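You operate a simulated robot arm through the tools that you are given. There is no shell and no other tool.

You are at the controls of a simulated robot arm. One attempt, no reset.

Task
Tare the tray on the scale, scoop up the two potatoes beside it and weigh them in it.
Fine: tip them in from the scoop; scoop back; press WEIGH once; the tray ends on the scale.

The check looks at the end state, three seconds after you hand in, the way a careful person would. Anything else that was tipped, shoved, dropped, spilled or broken makes it a failure.

Robot
A 7-joint arm with a two-finger parallel gripper, fixed in place. Base frame: the origin is at the foot of the arm, x ahead of it, y to its left, z up. Units: m, rad, N and s.
With the tool pointing down near the work surface it reaches from about 0.44 to 0.92 m from the base axis. Its first joint turns from -2.496 to 2.496 rad. Payload 3 kg.
The tool frame sits at the grasp point between the pads (the TCP): z along the fingers, y along the line on which they close. The tips reach 0.03 m beyond it. Largest opening 0.094 m; finger width 0.028, thickness 0.01; the body of the gripper, 0.05 by 0.096 m, starts 0.055 m behind the TCP.
Orientation is that of the tool frame in the base frame, as [roll, pitch, yaw] about the fixed x, y, z axes, in that order (R = Rz(yaw) Ry(pitch) Rx(roll)). With the fingers straight down and closing along the base's y, the tool's x points along the base's -x, its y along +y and its z along -z.

Tools
- The arm moves only by the tool play_rows. Its argument "motion" is a list of rows, each a list of 3 entries, a list of its own where there are three numbers: the gripper command, from -1 (fully open) to 1 (shut), values between in proportion, then the shift along the tool's x, y, z in m, then the turn, a rotation vector about the tool's x, y, z in rad. In form: [[grip, [x, y, z], [ax, ay, az]], ...]. A call has 1 to 20 rows; each row shifts and turns the commanded pose from where the row before left it, along the tool's axes as they then stand. Each row takes 0.2 s and may step no farther than 0.05 m and 0.15 rad from the row before; otherwise, or with a gripper value out of range, the whole call is refused. Where a pose cannot be reached the arm comes as near as it can. A force on the tool above 40 N (or 10 N above the force at the start of the call, whichever is more), or a blocked arm, ends the call early, and 0.2 s more pass. Each finger travels about 0.072 m/s and halts on what it meets, pressing with about 42 N; the grip force reading is that of the motor and also rises with nothing between the fingers. The clock runs only during rows and for 0.2 s after the last one: add rows that do not move to give the fingers time. The reply holds the time, the measured pose of the TCP, the force on the tool along the base axes, the opening and the grip force, in the units named above and with some noise, with the torque about the TCP (base axes, N m) and any sound that the robot's microphone picked up.
- Cameras (640 x 400 px; columns grow to the right, rows downward): "scene" is fixed at [0.219, 0.5016, 1.5101]; the picture's right is [-0.60, -0.80, 0.00], its down [-0.57, 0.42, -0.71] and it looks along [0.56, -0.42, -0.71] (base axes); focal length 258 px, centre (320, 200). "wrist" rides on the gripper at [0.076, 0.014, -0.102] in the tool frame; the picture's right is [-0.18, 0.98, 0.00], its down [-0.75, -0.14, -0.64] and it looks along [-0.63, -0.12, 0.77] (tool axes); focal length 243 px, centre (320, 200).
- get_image(camera): a new picture of that camera. The clock stands still meanwhile.
- measure_at(camera, pixels): for up to 12 pixels [column, row] of the newest picture of that camera ("zoom" is the newest enlarged one), the place [x, y, z] in the base frame of the surface seen there, good to about 0.002 m. The clock stands still meanwhile.
- zoom(camera, box): a new picture of the part [left, top, right, bottom] of that camera's present view, enlarged. The clock stands still meanwhile.
- job_done(): hands the job in; it is judged then, once.

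Open the gripper and draw the arm clear of the work before you hand the job in, unless the task says otherwise.

The tools are called as a command line: name --argument value ..., lists and objects as JSON in quotes. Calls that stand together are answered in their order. play_rows: Moves the arm, as the interface text tells. Its arguments: {"type":"object","properties":{"motion":{"type":"array"}},"required":["motion"]} The other tools are called the same way: get_image (camera) takes a picture; measure_at (camera, pixels) gives the place of the surface under pixels of a picture; zoom (camera, box) takes an enlarged picture of a part of a camera's view; job_done () hands the job in.

At the start:

```text
time: 0.0
ee_pos: [0.3529, 0.278, 1.3168]
ee_rot: [-3.14, -0.001, -3.141]
force: [0.0, 0.0, 0.9]
torque: [0.0, -0.01, -0.01]
finger_gap: 0.094
grasp_force: 0.1
```

scene: 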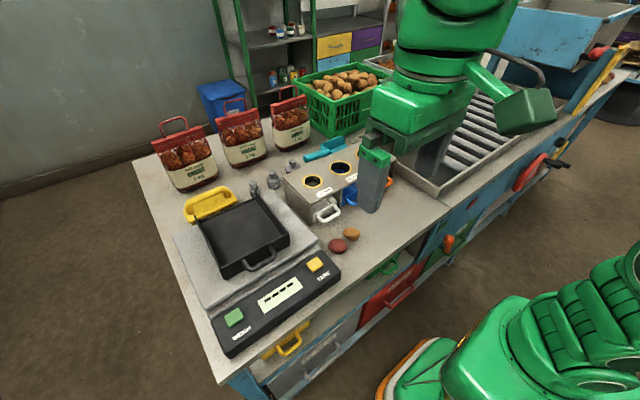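
wrist: 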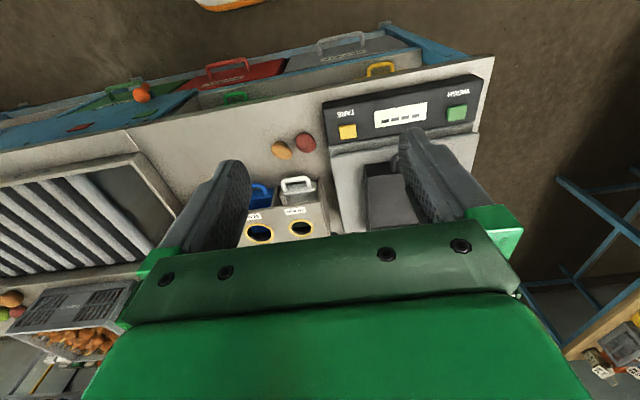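

The scene shows the scale with the tray at about (245,235), TARE (yellow) near (316,264), WEIGH (green) near (233,318), and two potatoes at (338,245) and (352,233). I'll zoom in on these areas to find the scoop.

zoom --camera "scene" --box '[260, 120, 420, 220]'

zoom --camera "scene" --box '[170, 170, 370, 360]'

zoom --camera "wrist" --box '[220, 80, 500, 255]'

```text
4.00 times, centred on (340, 170) of scene
```

zoom: 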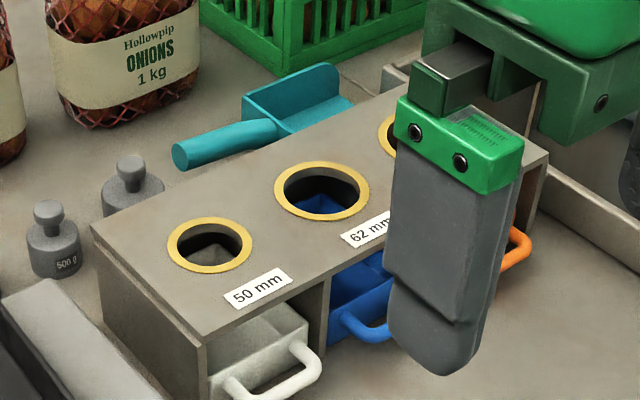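

```text
2.11 times, centred on (270, 265) of scene
```

zoom: 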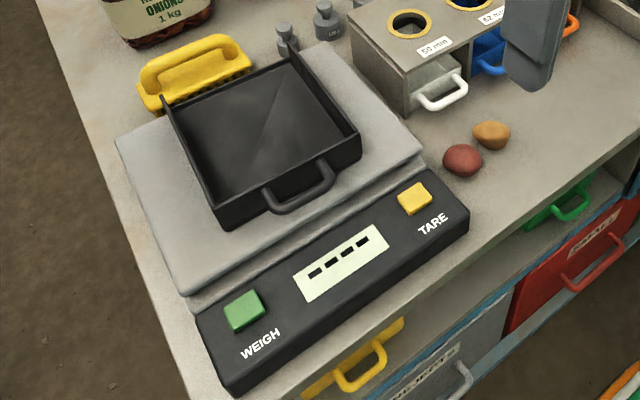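

```text
2.29 times, centred on (360, 168) of wrist
```

zoom: 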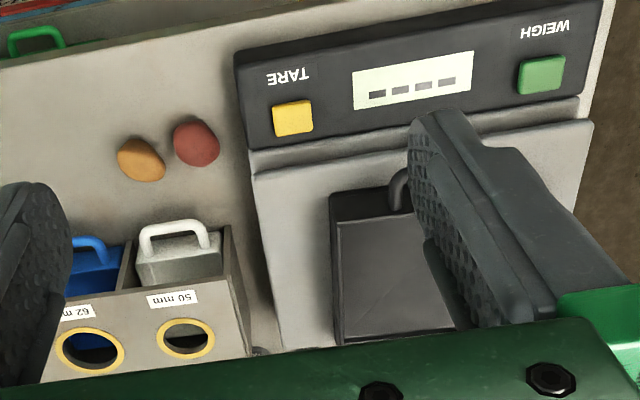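

I see the teal scoop behind the sizing box, at (330,150) in the scene. Next I measure the key points.

zoom --camera "scene" --box '[170, 170, 370, 360]'

measure_at --camera "scene" --pixels '[[338, 245], [352, 233], [316, 264], [234, 318], [280, 293], [330, 285], [360, 270], [330, 240], [309, 157], [322, 153], [338, 147], [333, 138]]'

measure_at --camera "zoom" --pixels '[[170, 108], [222, 225], [357, 155], [290, 50], [220, 140], [300, 195], [325, 170], [390, 150], [150, 160], [200, 70], [205, 45], [270, 250]]'

```text
2.11 times, centred on (270, 265) of scene
```

zoom: 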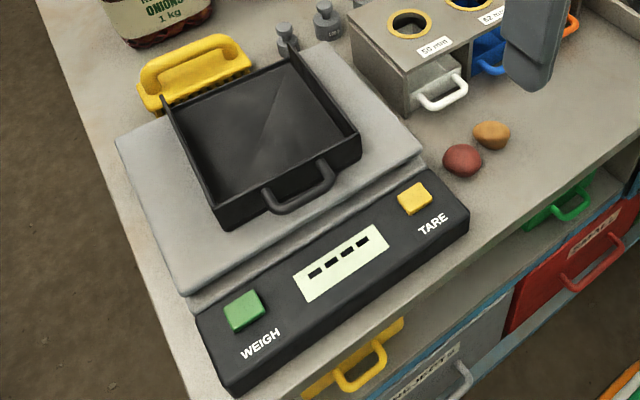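

```text
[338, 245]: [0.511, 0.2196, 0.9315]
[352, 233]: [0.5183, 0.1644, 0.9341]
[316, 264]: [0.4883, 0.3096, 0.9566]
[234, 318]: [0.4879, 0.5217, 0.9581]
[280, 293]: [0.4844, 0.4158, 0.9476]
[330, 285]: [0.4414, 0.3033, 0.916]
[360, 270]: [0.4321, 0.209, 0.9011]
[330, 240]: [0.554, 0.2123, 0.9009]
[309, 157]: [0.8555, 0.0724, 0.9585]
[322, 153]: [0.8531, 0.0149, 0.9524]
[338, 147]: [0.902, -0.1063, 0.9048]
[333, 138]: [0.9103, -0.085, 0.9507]
```

```text
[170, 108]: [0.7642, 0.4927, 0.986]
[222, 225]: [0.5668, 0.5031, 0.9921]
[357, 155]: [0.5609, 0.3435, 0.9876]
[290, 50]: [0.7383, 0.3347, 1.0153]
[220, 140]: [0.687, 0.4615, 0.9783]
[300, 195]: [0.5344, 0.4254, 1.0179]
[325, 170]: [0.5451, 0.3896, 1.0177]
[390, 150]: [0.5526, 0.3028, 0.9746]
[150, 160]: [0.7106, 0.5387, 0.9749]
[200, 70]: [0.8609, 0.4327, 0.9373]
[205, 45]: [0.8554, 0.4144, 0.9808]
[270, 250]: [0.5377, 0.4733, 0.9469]
```

The table top is at z≈0.90, the tray floor at about 0.978 and the scoop handle at about (0.855,0.07,0.958). I'll move above and ahead of the scoop to get a better wrist view and to clear the scene view.

play_rows --motion '[[-1, [-0.031, -0.0285, 0.008], [0, 0, 0]], [-1, [-0.031, -0.0285, 0.008], [0, 0, 0]], [-1, [-0.031, -0.0285, 0.008], [0, 0, 0]], [-1, [-0.031, -0.0285, 0.008], [0, 0, 0]], [-1, [-0.031, -0.0285, 0.008], [0, 0, 0]], [-1, [-0.031, -0.0285, 0.008], [0, 0, 0]], [-1, [-0.031, -0.0285, 0.008], [0, 0, 0]], [-1, [-0.031, -0.0285, 0.008], [0, 0, 0]]]'

get_image --camera "wrist"

get_image --camera "scene"

```text
time: 1.8
ee_pos: [0.5974, 0.0519, 1.2537]
ee_rot: [3.141, 0.001, 3.141]
force: [0.2, 0.1, 0.2]
torque: [0.0, 0.01, 0.0]
finger_gap: 0.0937
grasp_force: 0.0
```

```text
taken
```

wrist: 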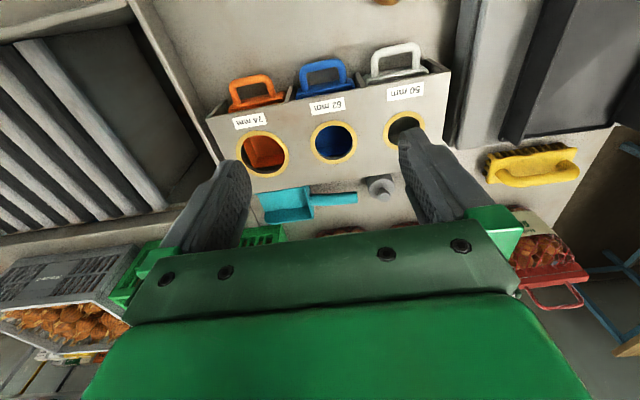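

```text
taken
```

scene: 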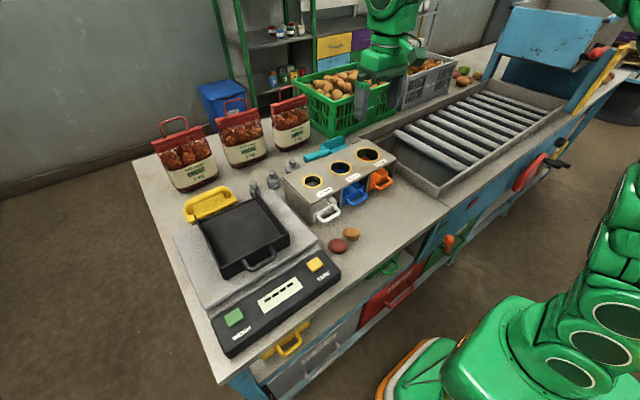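

zoom --camera "wrist" --box '[240, 130, 440, 255]'

zoom --camera "scene" --box '[260, 110, 420, 210]'

```text
3.20 times, centred on (340, 192) of wrist
```

zoom: 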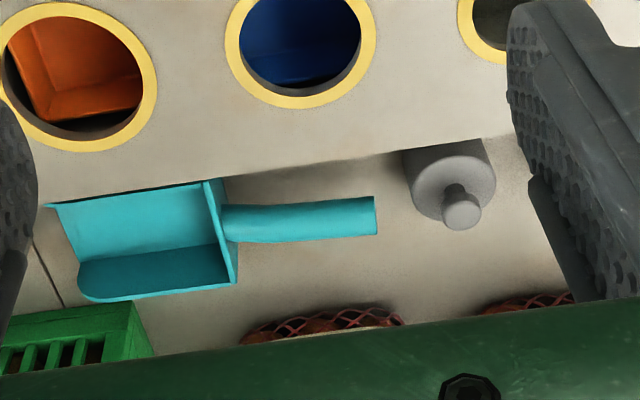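

```text
4.00 times, centred on (340, 160) of scene
```

zoom: 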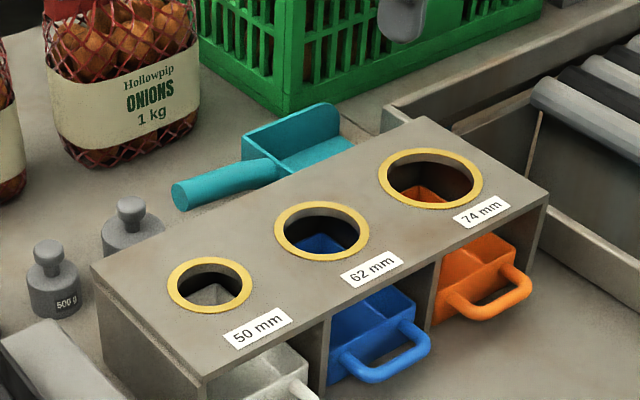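

measure_at --camera "zoom" --pixels '[[182, 195], [225, 182], [265, 168], [320, 108], [255, 128], [300, 150], [92, 265], [205, 378], [545, 190], [430, 118], [130, 160], [290, 175]]'

zoom --camera "wrist" --box '[240, 130, 440, 255]'

measure_at --camera "zoom" --pixels '[[45, 205], [205, 183], [235, 283], [80, 292], [230, 222], [370, 216], [300, 220], [150, 262], [140, 230], [80, 250], [462, 208], [515, 130]]'

```text
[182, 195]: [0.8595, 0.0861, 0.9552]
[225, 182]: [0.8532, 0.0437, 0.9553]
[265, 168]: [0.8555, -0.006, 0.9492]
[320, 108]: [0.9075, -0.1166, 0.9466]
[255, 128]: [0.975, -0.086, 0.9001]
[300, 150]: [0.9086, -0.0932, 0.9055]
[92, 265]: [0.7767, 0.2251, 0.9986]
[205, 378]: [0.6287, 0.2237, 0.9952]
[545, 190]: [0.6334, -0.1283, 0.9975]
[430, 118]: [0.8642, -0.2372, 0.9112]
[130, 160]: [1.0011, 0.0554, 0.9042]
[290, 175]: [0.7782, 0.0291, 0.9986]
```

```text
3.20 times, centred on (340, 192) of wrist
```

zoom: 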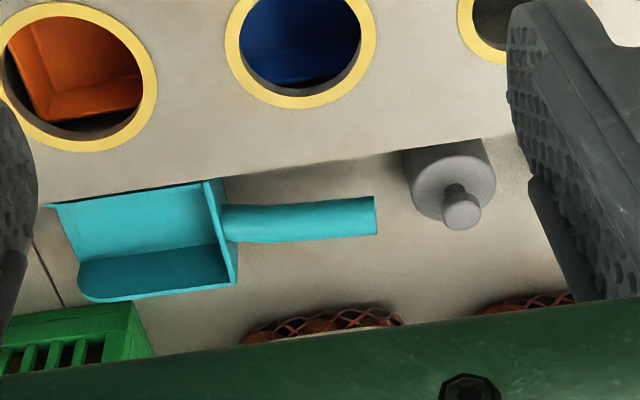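

```text
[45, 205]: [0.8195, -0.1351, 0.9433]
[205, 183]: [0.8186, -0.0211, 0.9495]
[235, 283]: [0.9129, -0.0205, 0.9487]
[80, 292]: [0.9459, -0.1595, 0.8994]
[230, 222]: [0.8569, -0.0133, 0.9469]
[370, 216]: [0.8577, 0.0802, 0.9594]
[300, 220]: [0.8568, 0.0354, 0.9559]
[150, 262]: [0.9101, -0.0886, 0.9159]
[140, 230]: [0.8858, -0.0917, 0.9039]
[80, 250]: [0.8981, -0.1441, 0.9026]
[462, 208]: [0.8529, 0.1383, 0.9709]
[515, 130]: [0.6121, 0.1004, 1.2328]
```

The scoop's pan spans x 0.82–0.91 and y −0.145 to −0.02 with its mouth toward −y. Its handle runs along y at x≈0.858. Now I inspect the scale's side, the brush and the potatoes more closely.

zoom --camera "scene" --box '[290, 200, 390, 290]'

measure_at --camera "scene" --pixels '[[332, 268], [343, 276], [319, 244], [312, 232], [322, 250], [331, 222], [327, 212], [362, 200], [379, 284], [330, 252], [356, 232], [345, 230]]'

zoom --camera "scene" --box '[170, 170, 290, 250]'

```text
4.44 times, centred on (340, 245) of scene
```

zoom: 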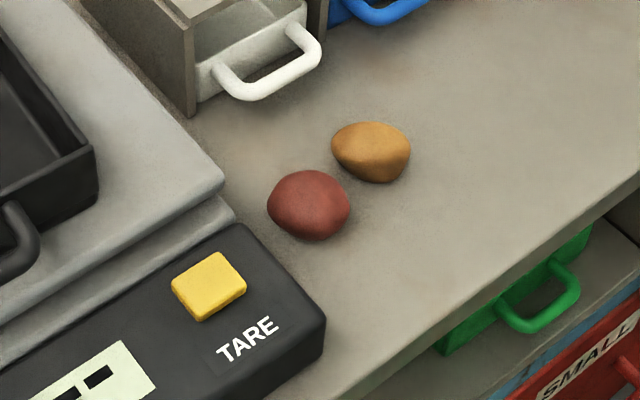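

```text
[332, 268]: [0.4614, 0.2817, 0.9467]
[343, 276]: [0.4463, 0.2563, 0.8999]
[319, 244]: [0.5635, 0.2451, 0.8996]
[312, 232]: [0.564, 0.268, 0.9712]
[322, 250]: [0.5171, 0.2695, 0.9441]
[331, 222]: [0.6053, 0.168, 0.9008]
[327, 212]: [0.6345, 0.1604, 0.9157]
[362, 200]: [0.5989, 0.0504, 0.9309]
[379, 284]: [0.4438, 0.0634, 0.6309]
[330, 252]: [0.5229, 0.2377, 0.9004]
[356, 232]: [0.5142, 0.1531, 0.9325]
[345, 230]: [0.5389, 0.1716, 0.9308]
```

```text
5.00 times, centred on (230, 210) of scene
```

zoom: 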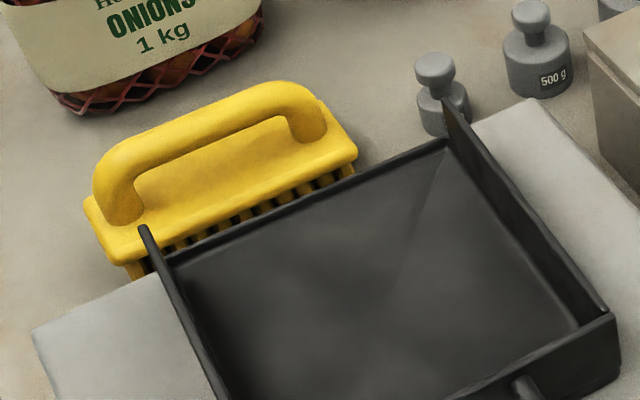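

The tray has low walls and its far (+x) end looks open, so I'll have to tip gently near its front wall. The scale's side wall is at y≈0.27. First I'll shut the fingers and go above TARE at (0.488,0.310).

play_rows --motion '[[1, [0.0136, 0.03225, 0.019], [0, 0, 0]], [1, [0.0136, 0.03225, 0.019], [0, 0, 0]], [1, [0.0136, 0.03225, 0.019], [0, 0, 0]], [1, [0.0136, 0.03225, 0.019], [0, 0, 0]], [1, [0.0136, 0.03225, 0.019], [0, 0, 0]], [1, [0.0136, 0.03225, 0.019], [0, 0, 0]], [1, [0.0136, 0.03225, 0.019], [0, 0, 0]], [1, [0.0136, 0.03225, 0.019], [0, 0, 0]], [1, [0, 0, 0], [0, 0, 0]]]'

get_image --camera "wrist"

zoom --camera "scene" --box '[200, 190, 380, 310]'

```text
time: 3.8
ee_pos: [0.4921, 0.3107, 1.1005]
ee_rot: [-3.141, 0.001, 3.141]
force: [0.1, -0.1, -0.1]
torque: [-0.01, 0.04, 0.01]
finger_gap: 0.0001
grasp_force: 32.6
```

```text
taken
```

wrist: 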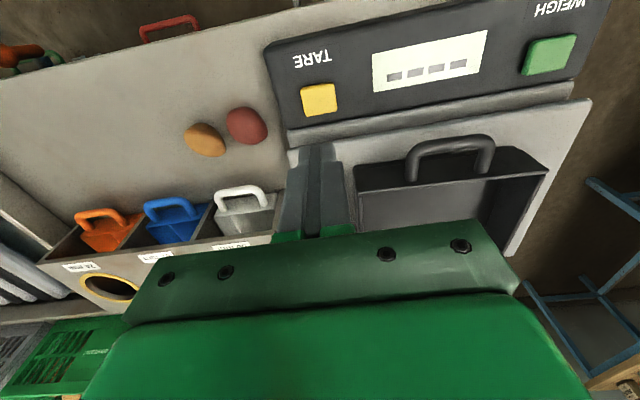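

```text
3.33 times, centred on (290, 250) of scene
```

zoom: 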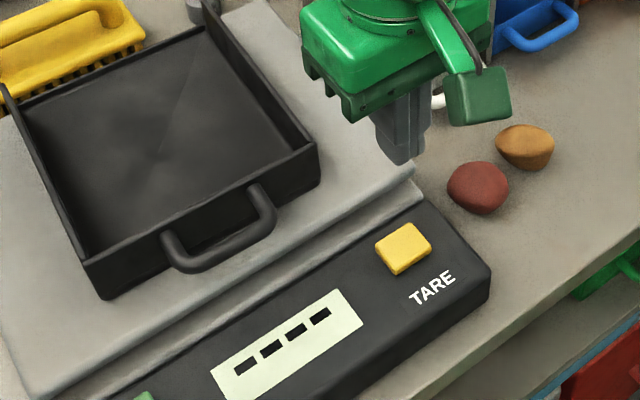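

The fingers are shut; TARE sits at (318,99) in the wrist picture. I measure the buttons and the tray from here.

measure_at --camera "wrist" --pixels '[[318, 99], [304, 90], [333, 108], [549, 55], [450, 165], [420, 170], [450, 142], [357, 190], [540, 165], [247, 125], [205, 140], [280, 125]]'

measure_at --camera "zoom" --pixels '[[405, 248], [205, 5], [5, 95], [110, 50], [150, 100], [200, 60], [60, 150], [100, 260], [318, 145], [230, 170], [300, 130], [40, 105]]'

```text
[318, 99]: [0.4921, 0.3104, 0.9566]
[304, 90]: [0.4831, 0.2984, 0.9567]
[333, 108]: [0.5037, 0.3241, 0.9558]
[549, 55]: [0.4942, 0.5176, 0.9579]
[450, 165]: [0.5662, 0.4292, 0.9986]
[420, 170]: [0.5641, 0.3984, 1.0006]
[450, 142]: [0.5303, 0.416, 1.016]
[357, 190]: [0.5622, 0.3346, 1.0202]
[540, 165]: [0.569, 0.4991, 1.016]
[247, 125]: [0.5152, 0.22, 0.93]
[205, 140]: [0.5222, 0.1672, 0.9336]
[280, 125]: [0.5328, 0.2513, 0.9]
```

```text
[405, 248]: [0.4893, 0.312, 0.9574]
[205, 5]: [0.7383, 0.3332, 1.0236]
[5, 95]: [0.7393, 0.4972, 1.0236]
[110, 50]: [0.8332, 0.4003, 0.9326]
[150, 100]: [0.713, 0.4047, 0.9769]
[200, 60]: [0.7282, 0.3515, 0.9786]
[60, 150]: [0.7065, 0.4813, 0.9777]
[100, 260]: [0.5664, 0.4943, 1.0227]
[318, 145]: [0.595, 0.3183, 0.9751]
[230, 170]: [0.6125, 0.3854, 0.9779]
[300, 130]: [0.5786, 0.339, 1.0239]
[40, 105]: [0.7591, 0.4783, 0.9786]
```

The button centre is about (0.491,0.310,0.957), right under the tool. I lower to just above it.

play_rows --motion '[[1, [0, 0, 0.03], [0, 0, 0]], [1, [0, 0, 0.03], [0, 0, 0]], [1, [0, 0, 0.03], [0, 0, 0]], [1, [0, 0, 0.016], [0, 0, 0]], [1, [0, 0, 0], [0, 0, 0]]]'

zoom --camera "scene" --box '[250, 200, 370, 300]'

```text
time: 5.0
ee_pos: [0.4935, 0.3108, 0.9946]
ee_rot: [-3.141, 0.0, -3.14]
force: [-0.9, 0.4, -0.1]
torque: [0.04, -0.01, 0.02]
finger_gap: 0.0
grasp_force: 32.7
```

```text
4.00 times, centred on (310, 250) of scene
```

zoom: 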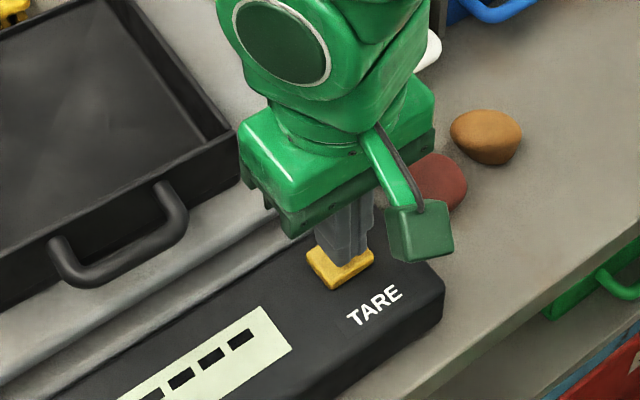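

The tip sits right over the yellow button at about (340,260) in the zoom. I press down in small steps.

play_rows --motion '[[1, [0, 0, 0.003], [0, 0, 0]], [1, [0, 0, 0.003], [0, 0, 0]], [1, [0, 0, 0.003], [0, 0, 0]], [1, [0, 0, 0.002], [0, 0, 0]], [1, [0, 0, 0], [0, 0, 0]]]'

zoom --camera "scene" --box '[250, 200, 370, 300]'

```text
time: 6.2
ee_pos: [0.493, 0.3081, 0.9827]
ee_rot: [3.141, 0.001, -3.14]
force: [-1.1, 0.7, 2.3]
torque: [0.02, 0.01, 0.0]
finger_gap: 0.0
grasp_force: 32.9
heard: click
```

```text
4.00 times, centred on (310, 250) of scene
```

zoom: 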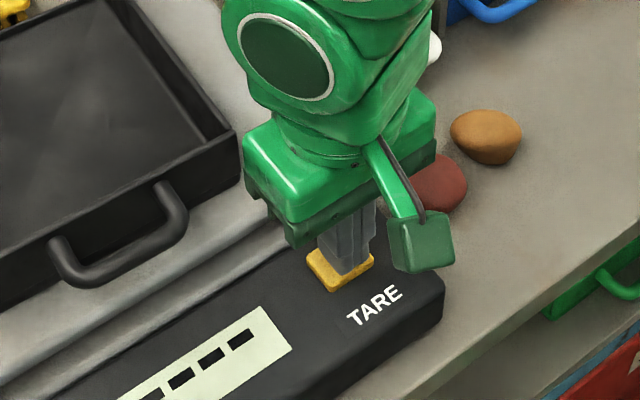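

A click was heard at 2.3 N. I lift straight off and look at the display.

play_rows --motion '[[1, [0, 0, -0.02], [0, 0, 0]], [1, [0, 0, -0.04], [0, 0, 0]], [1, [0, 0, -0.05], [0, 0, 0]], [1, [0, 0, -0.05], [0, 0, 0]], [1, [0, 0, 0], [0, 0, 0]]]'

zoom --camera "scene" --box '[200, 210, 360, 330]'

get_image --camera "wrist"

```text
time: 7.4
ee_pos: [0.4911, 0.3079, 1.1441]
ee_rot: [3.142, 0.0, 3.14]
force: [0.6, -0.2, 0.4]
torque: [0.0, -0.03, -0.05]
finger_gap: 0.0002
grasp_force: 32.8
```

```text
3.33 times, centred on (280, 270) of scene
```

zoom: 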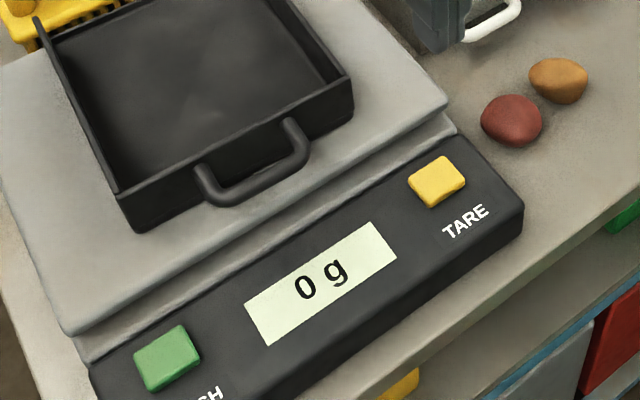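

```text
taken
```

wrist: 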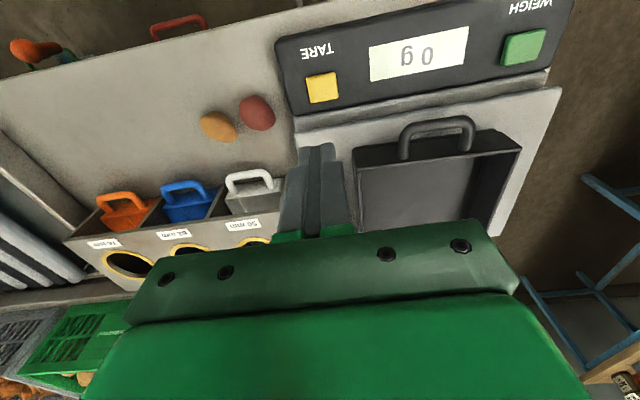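

The display reads "0 g", so the tare worked. Next I test the reach of the pouring pose empty-handed: move above, turn the tool so that its x points to +y, and look at the measured pose.

play_rows --motion '[[-1, [-0.027, -0.0075, -0.025], [0, 0, 0]], [-1, [-0.027, -0.0075, -0.025], [0, 0, 0]], [-1, [-0.027, -0.0075, -0.025], [0, 0, 0]], [-1, [-0.027, -0.0075, -0.025], [0, 0, 0]], [-1, [0, 0, 0], [0, 0, 0.1428]], [-1, [0, 0, 0], [0, 0, 0.1428]], [-1, [0, 0, 0], [0, 0, 0.1428]], [-1, [0, 0, 0], [0, 0, 0.1428]], [-1, [0, 0, 0], [0, 0, 0.1428]], [-1, [0, 0, 0], [0, 0, 0.1428]], [-1, [0, 0, 0], [0, 0, 0.1428]], [-1, [0, 0, 0], [0, 0, 0.1428]], [-1, [0, 0, 0], [0, 0, 0.1428]], [-1, [0, 0, 0], [0, 0, 0.1428]], [-1, [0, 0, 0], [0, 0, 0.1428]], [-1, [0, 0, 0], [0, 0, 0]]]'

```text
time: 10.8
ee_pos: [0.6009, 0.2781, 1.2433]
ee_rot: [3.142, 0.002, 1.569]
force: [0.6, 0.1, -0.9]
torque: [0.04, 0.01, 0.0]
finger_gap: 0.0941
grasp_force: 0.0
```

The turn was reached (yaw 1.569, tool x toward +y). Now I test the tip tilt of about 60° here, well clear above everything.

play_rows --motion '[[-1, [0, 0, 0], [0, -0.15, 0]], [-1, [0, 0, 0], [0, -0.15, 0]], [-1, [0, 0, 0], [0, -0.15, 0]], [-1, [0, 0, 0], [0, -0.15, 0]], [-1, [0, 0, 0], [0, -0.15, 0]], [-1, [0, 0, 0], [0, -0.15, 0]], [-1, [0, 0, 0], [0, -0.15, 0]], [-1, [0, 0, 0], [0, 0, 0]]]'

get_image --camera "scene"

```text
time: 12.6
ee_pos: [0.5621, 0.2521, 1.0698]
ee_rot: [3.139, 1.051, 1.571]
force: [0.1, -0.7, -0.3]
torque: [0.04, -0.01, 0.03]
finger_gap: 0.0939
grasp_force: 0.0
out of reach, approached as far as the arm can: row 3, 4, 5, 6, 7
```

```text
taken
```

scene: 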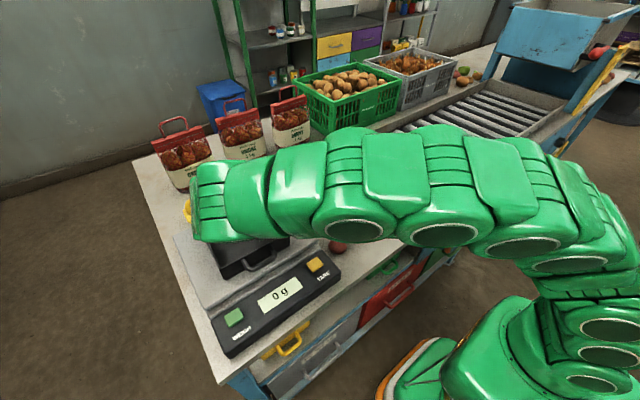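

The tilt was out of reach there and the arm sagged to z 1.07, so that direction is poor. I undo the tilt and check where the arm stands.

play_rows --motion '[[-1, [0, 0, 0], [0, 0.15, 0]], [-1, [0, 0, 0], [0, 0.15, 0]], [-1, [0, 0, 0], [0, 0.15, 0]], [-1, [0, 0, 0], [0, 0.15, 0]], [-1, [0, 0, 0], [0, 0.15, 0]], [-1, [0, 0, 0], [0, 0.15, 0]], [-1, [0, 0, 0], [0, 0.15, 0]], [-1, [0, 0, 0], [0, 0, 0]]]'

get_image --camera "scene"

```text
time: 14.4
ee_pos: [0.5618, 0.2533, 1.0689]
ee_rot: [3.14, -0.004, 1.571]
force: [-0.1, 0.4, 0.1]
torque: [-0.01, -0.02, 0.04]
finger_gap: 0.094
grasp_force: 0.0
```

```text
taken
```

scene: 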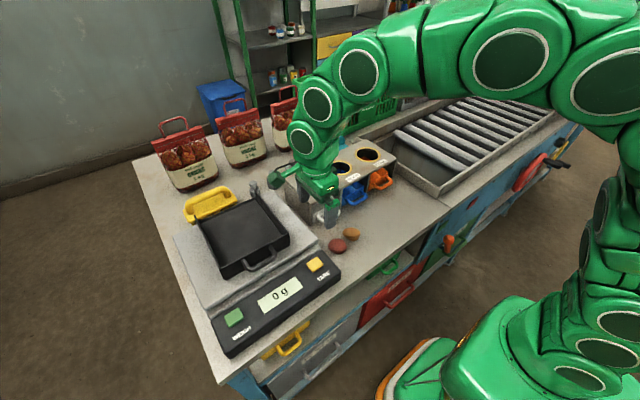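

The command followed the achieved pose; nothing was touched. I now test the other option: default yaw (tool x toward −x) with the TCP over the tray's far part, then tilt stepwise.

play_rows --motion '[[-1, [0, 0, -0.05], [0, 0, 0]], [-1, [0, 0, -0.05], [0, 0, 0]], [-1, [0.033, 0.03, 0], [0, 0, -0.1428]], [-1, [0, 0, 0], [0, 0, -0.1428]], [-1, [0, 0, 0], [0, 0, -0.1428]], [-1, [0, 0, 0], [0, 0, -0.1428]], [-1, [0, 0, 0], [0, 0, -0.1428]], [-1, [0, 0, 0], [0, 0, -0.1428]], [-1, [0, 0, 0], [0, 0, -0.1428]], [-1, [0, 0, 0], [0, 0, -0.1428]], [-1, [0, 0, 0], [0, 0, -0.1428]], [-1, [0, 0, 0], [0, 0, -0.1428]], [-1, [0, 0, 0], [0, 0, -0.1428]], [-1, [-0.03, 0.034, 0], [0, 0, 0]], [-1, [-0.03, 0.034, 0], [0, 0, 0]], [-1, [-0.03, 0.034, 0], [0, 0, 0]], [-1, [-0.03, 0.034, 0], [0, 0, 0]], [-1, [0, 0, 0], [0, 0, 0]]]'

play_rows --motion '[[-1, [0, 0, 0], [0, -0.15, 0]], [-1, [0, 0, 0], [0, -0.15, 0]], [-1, [0, 0, 0], [0, -0.15, 0]], [-1, [0, 0, 0], [0, 0, 0]]]'

```text
time: 18.2
ee_pos: [0.6887, 0.3972, 1.1647]
ee_rot: [-3.141, -0.001, -3.141]
force: [-0.1, 0.9, 0.2]
torque: [-0.01, -0.01, -0.02]
finger_gap: 0.0938
grasp_force: 0.0
out of reach, approached as far as the arm can: row 17
```

```text
time: 19.2
ee_pos: [0.6877, 0.3972, 1.1658]
ee_rot: [3.141, 0.452, -3.141]
force: [0.3, -1.0, -0.2]
torque: [0.0, -0.05, 0.03]
finger_gap: 0.094
grasp_force: 0.1
```

The −x tipping direction works (pitch 0.452, no out-of-reach, no sag). I continue the tilt to see how far it goes.

play_rows --motion '[[-1, [0, 0, 0], [0, -0.15, 0]], [-1, [0, 0, 0], [0, -0.15, 0]], [-1, [0, 0, 0], [0, -0.15, 0]], [-1, [0, 0, 0], [0, -0.15, 0]], [-1, [0, 0, 0], [0, 0, 0]]]'

get_image --camera "scene"

get_image --camera "wrist"

```text
time: 20.4
ee_pos: [0.6873, 0.3969, 1.1674]
ee_rot: [3.141, 1.049, -3.141]
force: [0.7, -0.4, 0.1]
torque: [0.0, -0.01, -0.02]
finger_gap: 0.094
grasp_force: 0.1
```

```text
taken
```

scene: 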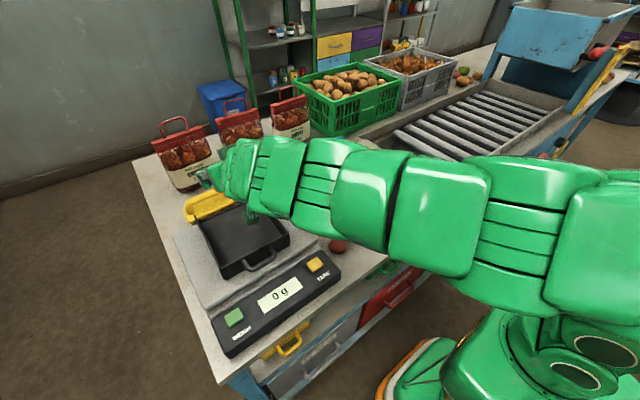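

```text
taken
```

wrist: 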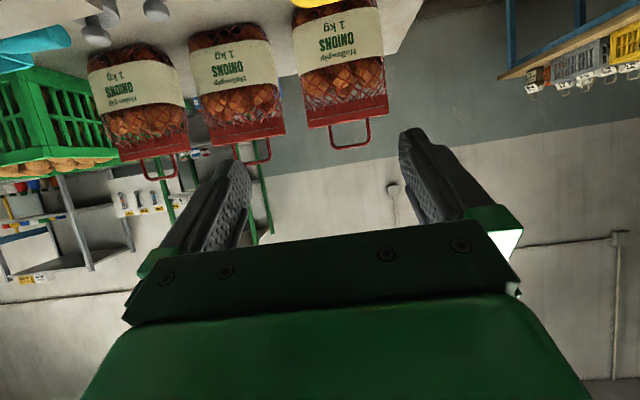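

Tipping with tool x toward −x works up to 60°. A diagonal tip, with the mouth toward the tray's front-left corner, would need less reach and give a corner to catch the potatoes. I un-tilt and test that exact sequence empty-handed.

play_rows --motion '[[-1, [0, 0, 0], [0, 0.15, 0]], [-1, [0, 0, 0], [0, 0.15, 0]], [-1, [0, 0, 0], [0, 0.15, 0]], [-1, [0, 0, 0], [0, 0.15, 0]], [-1, [0, 0, 0], [0, 0.15, 0]], [-1, [0, 0, 0], [0, 0.15, 0]], [-1, [0, 0, 0], [0, 0.15, 0]], [-1, [-0.015, -0.021, 0.019], [0, 0, 0]], [-1, [-0.015, -0.021, 0.019], [0, 0, 0]], [-1, [-0.015, -0.021, 0.019], [0, 0, 0]], [-1, [-0.015, -0.021, 0.019], [0, 0, 0]], [-1, [0, 0, 0], [0, 0, 0.1309]], [-1, [0, 0, 0], [0, 0, 0.1309]], [-1, [0, 0, 0], [0, 0, 0.1309]], [-1, [0, 0, 0], [0, 0, 0.1309]], [-1, [0, 0, 0], [0, 0, 0.1309]], [-1, [0, 0, 0], [0, 0, 0.1309]], [-1, [0, 0, 0], [0, 0, 0]]]'

play_rows --motion '[[-1, [0.0072, 0, -0.022], [0, -0.15, 0]], [-1, [0.0072, 0, -0.022], [0, -0.15, 0]], [-1, [0.0072, 0, -0.022], [0, -0.15, 0]], [-1, [0.0072, 0, -0.022], [0, -0.15, 0]], [-1, [0, 0, 0], [0, 0, 0]]]'

```text
time: 24.2
ee_pos: [0.7478, 0.3125, 1.0918]
ee_rot: [3.142, 0.0, 2.356]
force: [0.3, -0.3, -0.4]
torque: [-0.02, -0.02, -0.04]
finger_gap: 0.0941
grasp_force: 0.0
```

```text
time: 25.4
ee_pos: [0.7142, 0.346, 1.171]
ee_rot: [3.14, 0.601, 2.358]
force: [0.3, -0.5, 0.3]
torque: [-0.02, 0.04, 0.02]
finger_gap: 0.094
grasp_force: 0.0
```

The diagonal tilt is fine so far (0.60 rad at the expected place). I continue to 60°.

play_rows --motion '[[-1, [0.0072, 0, -0.022], [0, -0.15, 0]], [-1, [0.0072, 0, -0.022], [0, -0.15, 0]], [-1, [0.0072, 0, -0.022], [0, -0.15, 0]], [-1, [0, 0, 0], [0, 0, 0]]]'

```text
time: 26.4
ee_pos: [0.6688, 0.3887, 1.2036]
ee_rot: [3.139, 1.051, 2.355]
force: [0.0, -0.5, 0.2]
torque: [0.02, 0.01, 0.02]
finger_gap: 0.094
grasp_force: 0.2
```

The full diagonal tip is reachable. I undo it and move back over the box area, towards the scoop.

play_rows --motion '[[-1, [-0.0039, 0, 0.0228], [0, 0.15, 0]], [-1, [-0.0039, 0, 0.0228], [0, 0.15, 0]], [-1, [-0.0039, 0, 0.0228], [0, 0.15, 0]], [-1, [-0.0039, 0, 0.0228], [0, 0.15, 0]], [-1, [-0.0039, 0, 0.0228], [0, 0.15, 0]], [-1, [-0.0039, 0, 0.0228], [0, 0.15, 0]], [-1, [-0.0039, 0, 0.0228], [0, 0.15, 0]], [-1, [-0.023, -0.0364, -0.006], [0, 0, 0]], [-1, [-0.023, -0.0364, -0.006], [0, 0, 0]], [-1, [-0.023, -0.0364, -0.006], [0, 0, 0]], [-1, [-0.023, -0.0364, -0.006], [0, 0, 0]], [-1, [-0.023, -0.0364, -0.006], [0, 0, 0]], [-1, [0, 0, 0], [0, 0, 0]]]'

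play_rows --motion '[[-1, [0, 0, 0], [0, 0, -0.1386]], [-1, [0, 0, 0], [0, 0, -0.1386]], [-1, [0, 0, 0], [0, 0, -0.1386]], [-1, [0, 0, 0], [0, 0, -0.1386]], [-1, [0, 0, 0], [0, 0, -0.1386]], [-1, [0, 0, 0], [0, 0, -0.1386]], [-1, [0, 0, 0], [0, 0, -0.1386]], [-1, [0, 0, 0], [0, 0, -0.1386]], [-1, [0, 0, 0], [0, 0, -0.1386]], [-1, [0, 0, 0], [0, 0, -0.1386]], [-1, [0, 0, 0], [0, 0, -0.1386]], [-1, [0, 0, 0], [0, 0, -0.1386]], [-1, [0, 0, 0], [0, 0, -0.1386]], [-1, [0, 0, 0], [0, 0, -0.1386]], [-1, [0, 0, 0], [0, 0, -0.1386]], [-1, [0, 0, 0], [0, 0, -0.1386]], [-1, [0, 0, 0], [0, 0, -0.1386]], [-1, [0, 0, 0], [0, 0, 0]]]'

zoom --camera "scene" --box '[250, 80, 430, 200]'

get_image --camera "wrist"

```text
time: 29.2
ee_pos: [0.7021, 0.1034, 1.1223]
ee_rot: [-3.141, 0.0, 2.356]
force: [-0.4, -0.4, 0.8]
torque: [0.02, 0.0, 0.05]
finger_gap: 0.0938
grasp_force: 0.0
```

```text
time: 33.0
ee_pos: [0.6997, 0.104, 1.1216]
ee_rot: [3.141, -0.001, -1.568]
force: [-0.1, -0.2, -0.3]
torque: [0.02, 0.03, -0.02]
finger_gap: 0.0941
grasp_force: 0.0
```

```text
3.33 times, centred on (340, 140) of scene
```

zoom: 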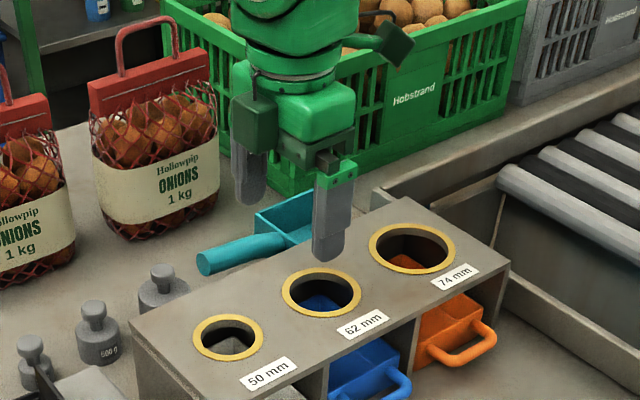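

```text
taken
```

wrist: 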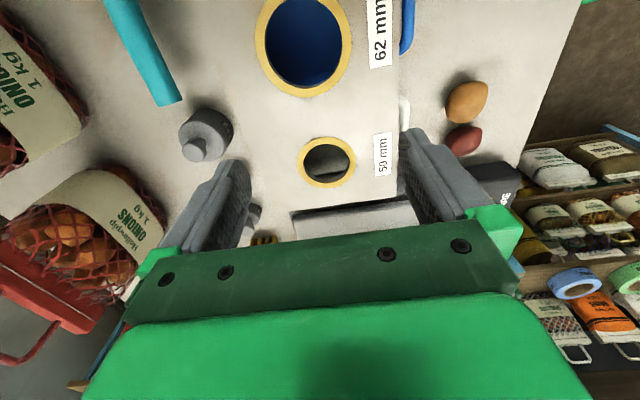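

Orientation A is reached too. I measure the free space around the scoop: bag, crate, handle and weight.

measure_at --camera "zoom" --pixels '[[215, 200], [130, 238], [205, 60], [330, 170], [370, 180], [235, 110], [205, 262], [240, 250], [275, 240], [162, 270], [270, 215], [200, 272]]'

measure_at --camera "wrist" --pixels '[[130, 40], [165, 103], [147, 70], [110, 5], [120, 40], [142, 40]]'

```text
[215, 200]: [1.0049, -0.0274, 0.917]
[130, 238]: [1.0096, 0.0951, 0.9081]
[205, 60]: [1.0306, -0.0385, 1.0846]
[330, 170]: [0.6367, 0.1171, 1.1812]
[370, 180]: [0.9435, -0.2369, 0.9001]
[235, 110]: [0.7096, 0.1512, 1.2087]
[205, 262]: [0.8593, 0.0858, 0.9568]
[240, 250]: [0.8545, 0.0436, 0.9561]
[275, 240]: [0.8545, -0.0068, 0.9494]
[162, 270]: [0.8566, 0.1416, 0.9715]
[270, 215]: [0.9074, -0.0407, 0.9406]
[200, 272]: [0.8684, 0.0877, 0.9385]
```

```text
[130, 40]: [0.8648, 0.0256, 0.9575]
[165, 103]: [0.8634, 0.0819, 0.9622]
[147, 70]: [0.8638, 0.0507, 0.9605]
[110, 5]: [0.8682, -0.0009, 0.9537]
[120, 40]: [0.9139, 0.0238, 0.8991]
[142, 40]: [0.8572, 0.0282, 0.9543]
```

The handle axis is at x≈0.865, with its top at z≈0.955 near y=0.01, and the bags start at x≈1.0, so there is room. I move over the handle near its pan end.

play_rows --motion '[[-1, [0.024, -0.025, 0.015], [0, 0, 0]], [-1, [0.024, -0.025, 0.015], [0, 0, 0]], [-1, [0.024, -0.025, 0.015], [0, 0, 0]], [-1, [0.024, -0.025, 0.015], [0, 0, 0]], [-1, [0, -0.0325, 0.01], [0, 0, 0]], [-1, [0, -0.0325, 0.01], [0, 0, 0]], [-1, [0, 0, 0], [0, 0, 0]]]'

zoom --camera "scene" --box '[270, 90, 410, 190]'

get_image --camera "wrist"

```text
time: 34.6
ee_pos: [0.8649, 0.0102, 1.0418]
ee_rot: [3.14, 0.0, -1.573]
force: [-0.3, -0.9, 0.5]
torque: [0.01, 0.01, -0.01]
finger_gap: 0.094
grasp_force: 0.1
```

```text
4.00 times, centred on (340, 140) of scene
```

zoom: 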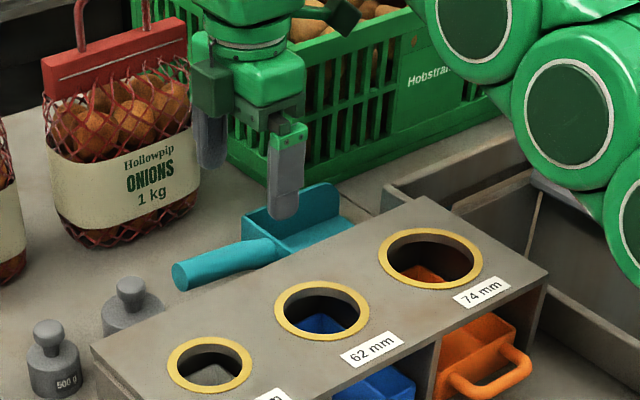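

```text
taken
```

wrist: 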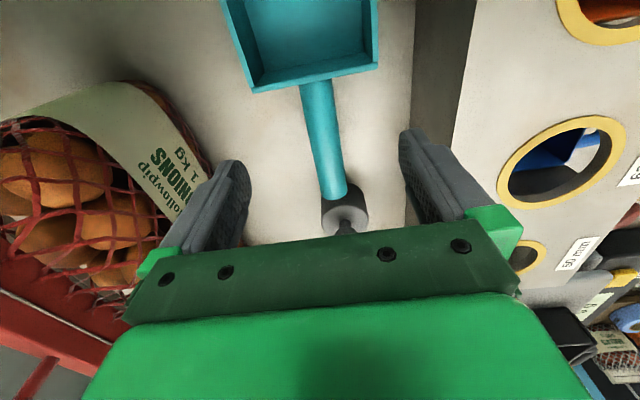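

The handle lies between the open fingers at (322,140) in the wrist view. I take a few exact points on it.

measure_at --camera "wrist" --pixels '[[318, 100], [308, 120], [337, 120], [322, 120], [328, 170], [250, 85], [380, 60], [316, 72], [240, 5], [370, 5], [300, 20], [316, 82]]'

```text
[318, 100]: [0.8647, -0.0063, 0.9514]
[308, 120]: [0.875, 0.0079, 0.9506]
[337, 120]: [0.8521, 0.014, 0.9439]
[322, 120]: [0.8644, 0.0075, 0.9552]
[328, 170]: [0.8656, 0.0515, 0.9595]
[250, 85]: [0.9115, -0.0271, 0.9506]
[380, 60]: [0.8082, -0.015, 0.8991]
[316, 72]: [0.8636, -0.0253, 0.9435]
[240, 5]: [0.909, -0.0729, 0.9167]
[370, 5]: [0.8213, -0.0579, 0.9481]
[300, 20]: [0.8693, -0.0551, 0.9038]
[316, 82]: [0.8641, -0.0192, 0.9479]
```

All consistent: handle centre x 0.8645. I lower 0.103 m so that the TCP is about at the handle's axis.

play_rows --motion '[[-1, [0, 0, 0.035], [0, 0, 0]], [-1, [0, 0, 0.035], [0, 0, 0]], [-1, [0, 0, 0.025], [0, 0, 0]], [-1, [0, 0, 0.008], [0, 0, 0]], [-1, [0, 0, 0], [0, 0, 0]]]'

zoom --camera "scene" --box '[270, 90, 410, 190]'

```text
time: 35.8
ee_pos: [0.8666, 0.0067, 0.9388]
ee_rot: [-3.141, 0.0, -1.571]
force: [0.2, -0.3, 0.2]
torque: [0.01, 0.02, 0.02]
finger_gap: 0.0939
grasp_force: 0.0
```

```text
4.00 times, centred on (340, 140) of scene
```

zoom: 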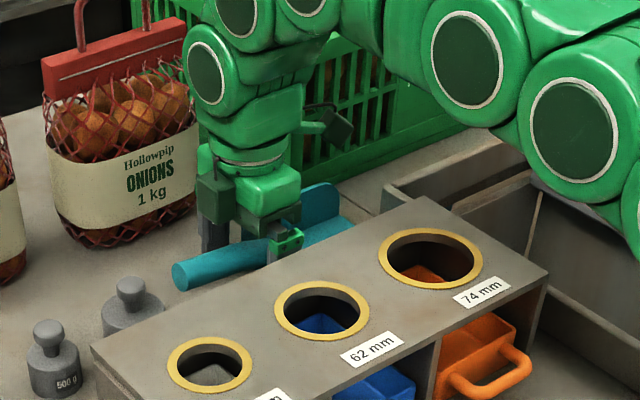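

The fingers straddle the handle. I close on it; this grip pose is the reference for putting the scoop back.

play_rows --motion '[[1, [0, 0, 0], [0, 0, 0]], [1, [0, 0, 0], [0, 0, 0]], [1, [0, 0, 0], [0, 0, 0]], [1, [0, 0, 0], [0, 0, 0]], [1, [0, 0, 0], [0, 0, 0]]]'

get_image --camera "wrist"

```text
time: 37.0
ee_pos: [0.8671, 0.0068, 0.9383]
ee_rot: [3.139, 0.0, -1.572]
force: [-0.5, -0.1, 0.9]
torque: [0.02, 0.01, 0.0]
finger_gap: 0.0304
grasp_force: 41.9
```

```text
taken
```

wrist: 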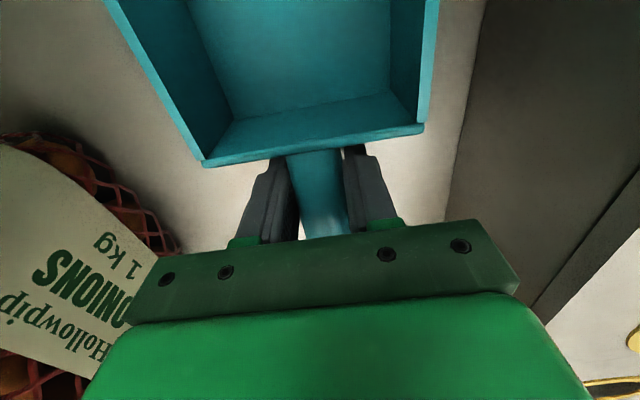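

The grip is firm with a gap of 0.030. I lift the scoop straight up, then draw it back over the box.

play_rows --motion '[[1, [0, 0, -0.02], [0, 0, 0]], [1, [0, 0, -0.025], [0, 0, 0]], [1, [0, 0, -0.03], [0, 0, 0]], [1, [0, 0, -0.025], [0, 0, 0]], [1, [0, 0, 0], [0, 0, 0]]]'

zoom --camera "scene" --box '[270, 90, 410, 190]'

```text
time: 38.2
ee_pos: [0.866, 0.0054, 1.0402]
ee_rot: [-3.141, -0.001, -1.572]
force: [-0.3, 0.8, -0.4]
torque: [0.02, 0.01, 0.03]
finger_gap: 0.0303
grasp_force: 41.9
```

```text
4.00 times, centred on (340, 140) of scene
```

zoom: 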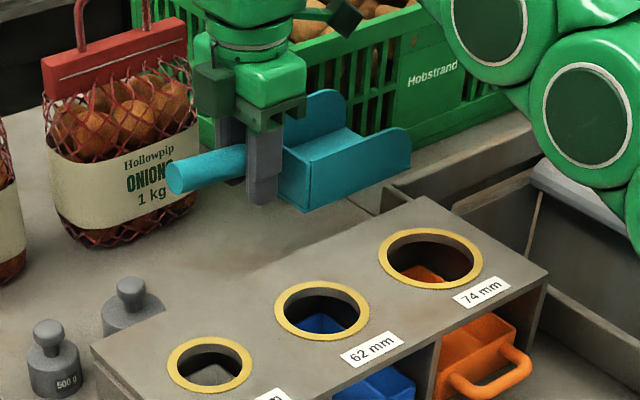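

The scoop is lifted level. I carry it back and up over the box.

play_rows --motion '[[1, [0, 0.01, -0.02], [0, 0, 0]], [1, [0, 0.01, -0.02], [0, 0, 0]], [1, [0, 0.015, -0.02], [0, 0, 0]], [1, [0, 0.035, -0.01], [0, 0, 0]], [1, [0, 0.035, -0.01], [0, 0, 0]], [1, [0, 0.035, 0], [0, 0, 0]], [1, [0, 0.035, 0], [0, 0, 0]], [1, [0, 0.035, 0], [0, 0, 0]], [1, [0, 0.035, 0], [0, 0, 0]], [1, [0, 0, 0], [0, 0, 0]]]'

play_rows --motion '[[1, [0, 0, 0], [0, 0, 0.13]], [1, [0, 0, 0], [0, 0, 0.13]], [1, [0, 0, 0], [0, 0, 0.13]], [1, [0, 0, 0], [0, 0, 0.13]], [1, [0, 0, 0], [0, 0, 0.13]], [1, [0, 0, 0], [0, 0, 0.13]], [1, [0, 0, 0], [0, 0, 0.13]], [1, [0, 0, 0], [0, 0, 0.13]], [1, [0, 0, 0], [0, 0, 0.13]], [1, [0, 0, 0], [0, 0, 0.13]], [1, [0, 0, 0], [0, 0, 0.13]], [1, [0, 0, 0], [0, 0, 0.1408]], [1, [0, 0, 0], [0, 0, 0]]]'

get_image --camera "scene"

```text
time: 40.4
ee_pos: [0.6213, 0.0061, 1.1187]
ee_rot: [3.141, -0.001, -1.571]
force: [0.3, 0.4, -1.1]
torque: [0.05, 0.0, 0.03]
finger_gap: 0.0305
grasp_force: 42.0
```

```text
time: 43.2
ee_pos: [0.6217, 0.0055, 1.1183]
ee_rot: [3.142, -0.001, 3.139]
force: [0.7, -0.8, -0.7]
torque: [0.0, 0.0, -0.01]
finger_gap: 0.0303
grasp_force: 41.5
```

```text
taken
```

scene: 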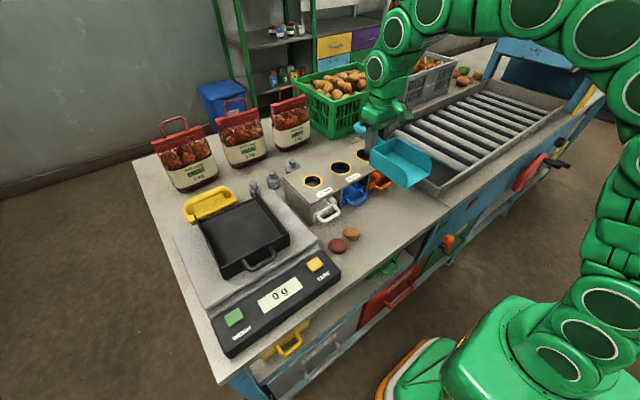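

The scoop now points at −x, seen at (400,160). I zoom in to measure its lip relative to the TCP.

zoom --camera "scene" --box '[350, 110, 450, 200]'

measure_at --camera "scene" --pixels '[[377, 160], [406, 186], [418, 179], [400, 143], [431, 157], [395, 165], [410, 170], [385, 155], [415, 180], [404, 184]]'

```text
4.44 times, centred on (400, 155) of scene
```

zoom: 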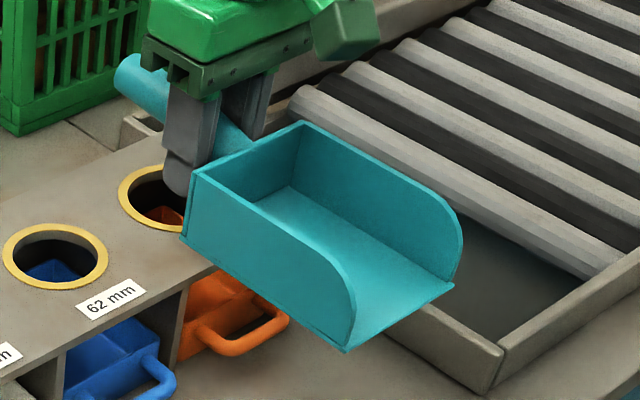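

```text
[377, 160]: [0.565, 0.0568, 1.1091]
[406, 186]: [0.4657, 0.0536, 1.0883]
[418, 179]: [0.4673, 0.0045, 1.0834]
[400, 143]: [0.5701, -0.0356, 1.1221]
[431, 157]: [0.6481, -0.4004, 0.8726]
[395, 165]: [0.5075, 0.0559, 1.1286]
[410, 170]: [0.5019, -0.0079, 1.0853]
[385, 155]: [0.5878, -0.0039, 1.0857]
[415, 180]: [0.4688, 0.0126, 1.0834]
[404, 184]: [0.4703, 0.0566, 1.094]
```

The lip is 0.157 m ahead of the TCP and the floor sits 0.034 m below it, level. I turn on to mouth +y and move to the start of the scooping run at height.

play_rows --motion '[[1, [0, 0, 0], [0, 0, 0.13]], [1, [0, 0, 0], [0, 0, 0.13]], [1, [0, 0, 0], [0, 0, 0.13]], [1, [0, 0, 0], [0, 0, 0.13]], [1, [0, 0, 0], [0, 0, 0.13]], [1, [0, 0, 0], [0, 0, 0.13]], [1, [0, 0, 0], [0, 0, 0.13]], [1, [0, 0, 0], [0, 0, 0.13]], [1, [0, 0, 0], [0, 0, 0.13]], [1, [0, 0, 0], [0, 0, 0.13]], [1, [0, 0, 0], [0, 0, 0.13]], [1, [0, 0, 0], [0, 0, 0.1408]], [1, [-0.0225, -0.0355, 0], [0, 0, 0]], [1, [-0.0225, -0.0355, 0], [0, 0, 0]], [1, [-0.0225, -0.0355, 0], [0, 0, 0]], [1, [0, 0, 0], [0, 0, 0]]]'

get_image --camera "scene"

get_image --camera "wrist"

```text
time: 46.6
ee_pos: [0.5155, -0.0621, 1.1195]
ee_rot: [3.141, 0.001, 1.568]
force: [-0.5, 0.9, -1.1]
torque: [-0.05, -0.04, 0.0]
finger_gap: 0.0305
grasp_force: 42.0
```

```text
taken
```

scene: 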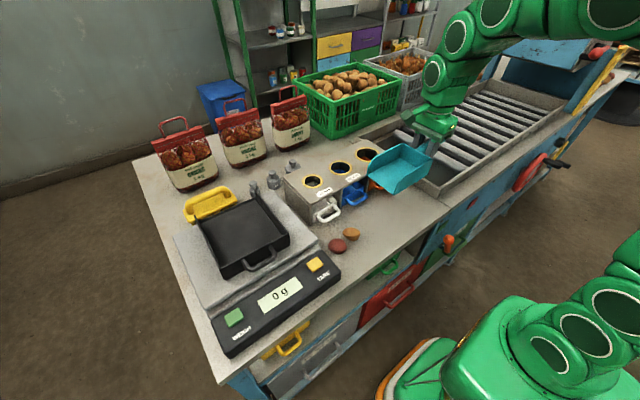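

```text
taken
```

wrist: 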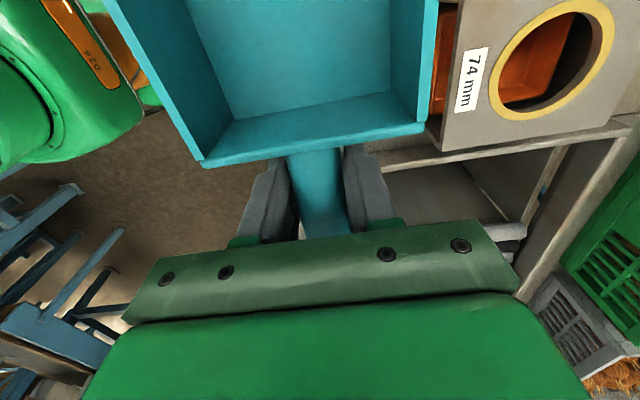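

Before descending I measure the surroundings of the scoop's run: bin handles, roller bed corner, the table edge, and the potatoes again.

measure_at --camera "scene" --pixels '[[437, 190], [450, 195], [382, 190], [352, 203], [326, 222], [420, 225], [445, 207], [400, 215], [338, 246], [352, 234], [382, 250], [322, 219]]'

zoom --camera "scene" --box '[300, 140, 480, 290]'

```text
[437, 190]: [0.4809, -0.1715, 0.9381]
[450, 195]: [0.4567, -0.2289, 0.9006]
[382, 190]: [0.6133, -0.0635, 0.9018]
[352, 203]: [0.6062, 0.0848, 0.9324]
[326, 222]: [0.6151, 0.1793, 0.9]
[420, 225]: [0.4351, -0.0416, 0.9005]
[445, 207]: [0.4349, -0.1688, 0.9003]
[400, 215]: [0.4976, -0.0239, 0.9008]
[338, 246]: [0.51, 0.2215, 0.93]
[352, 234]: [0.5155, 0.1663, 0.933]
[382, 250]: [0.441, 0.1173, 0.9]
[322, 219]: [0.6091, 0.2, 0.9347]
```

```text
2.67 times, centred on (390, 215) of scene
```

zoom: 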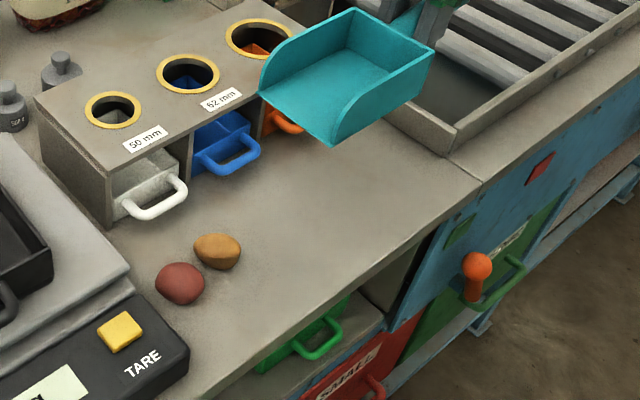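

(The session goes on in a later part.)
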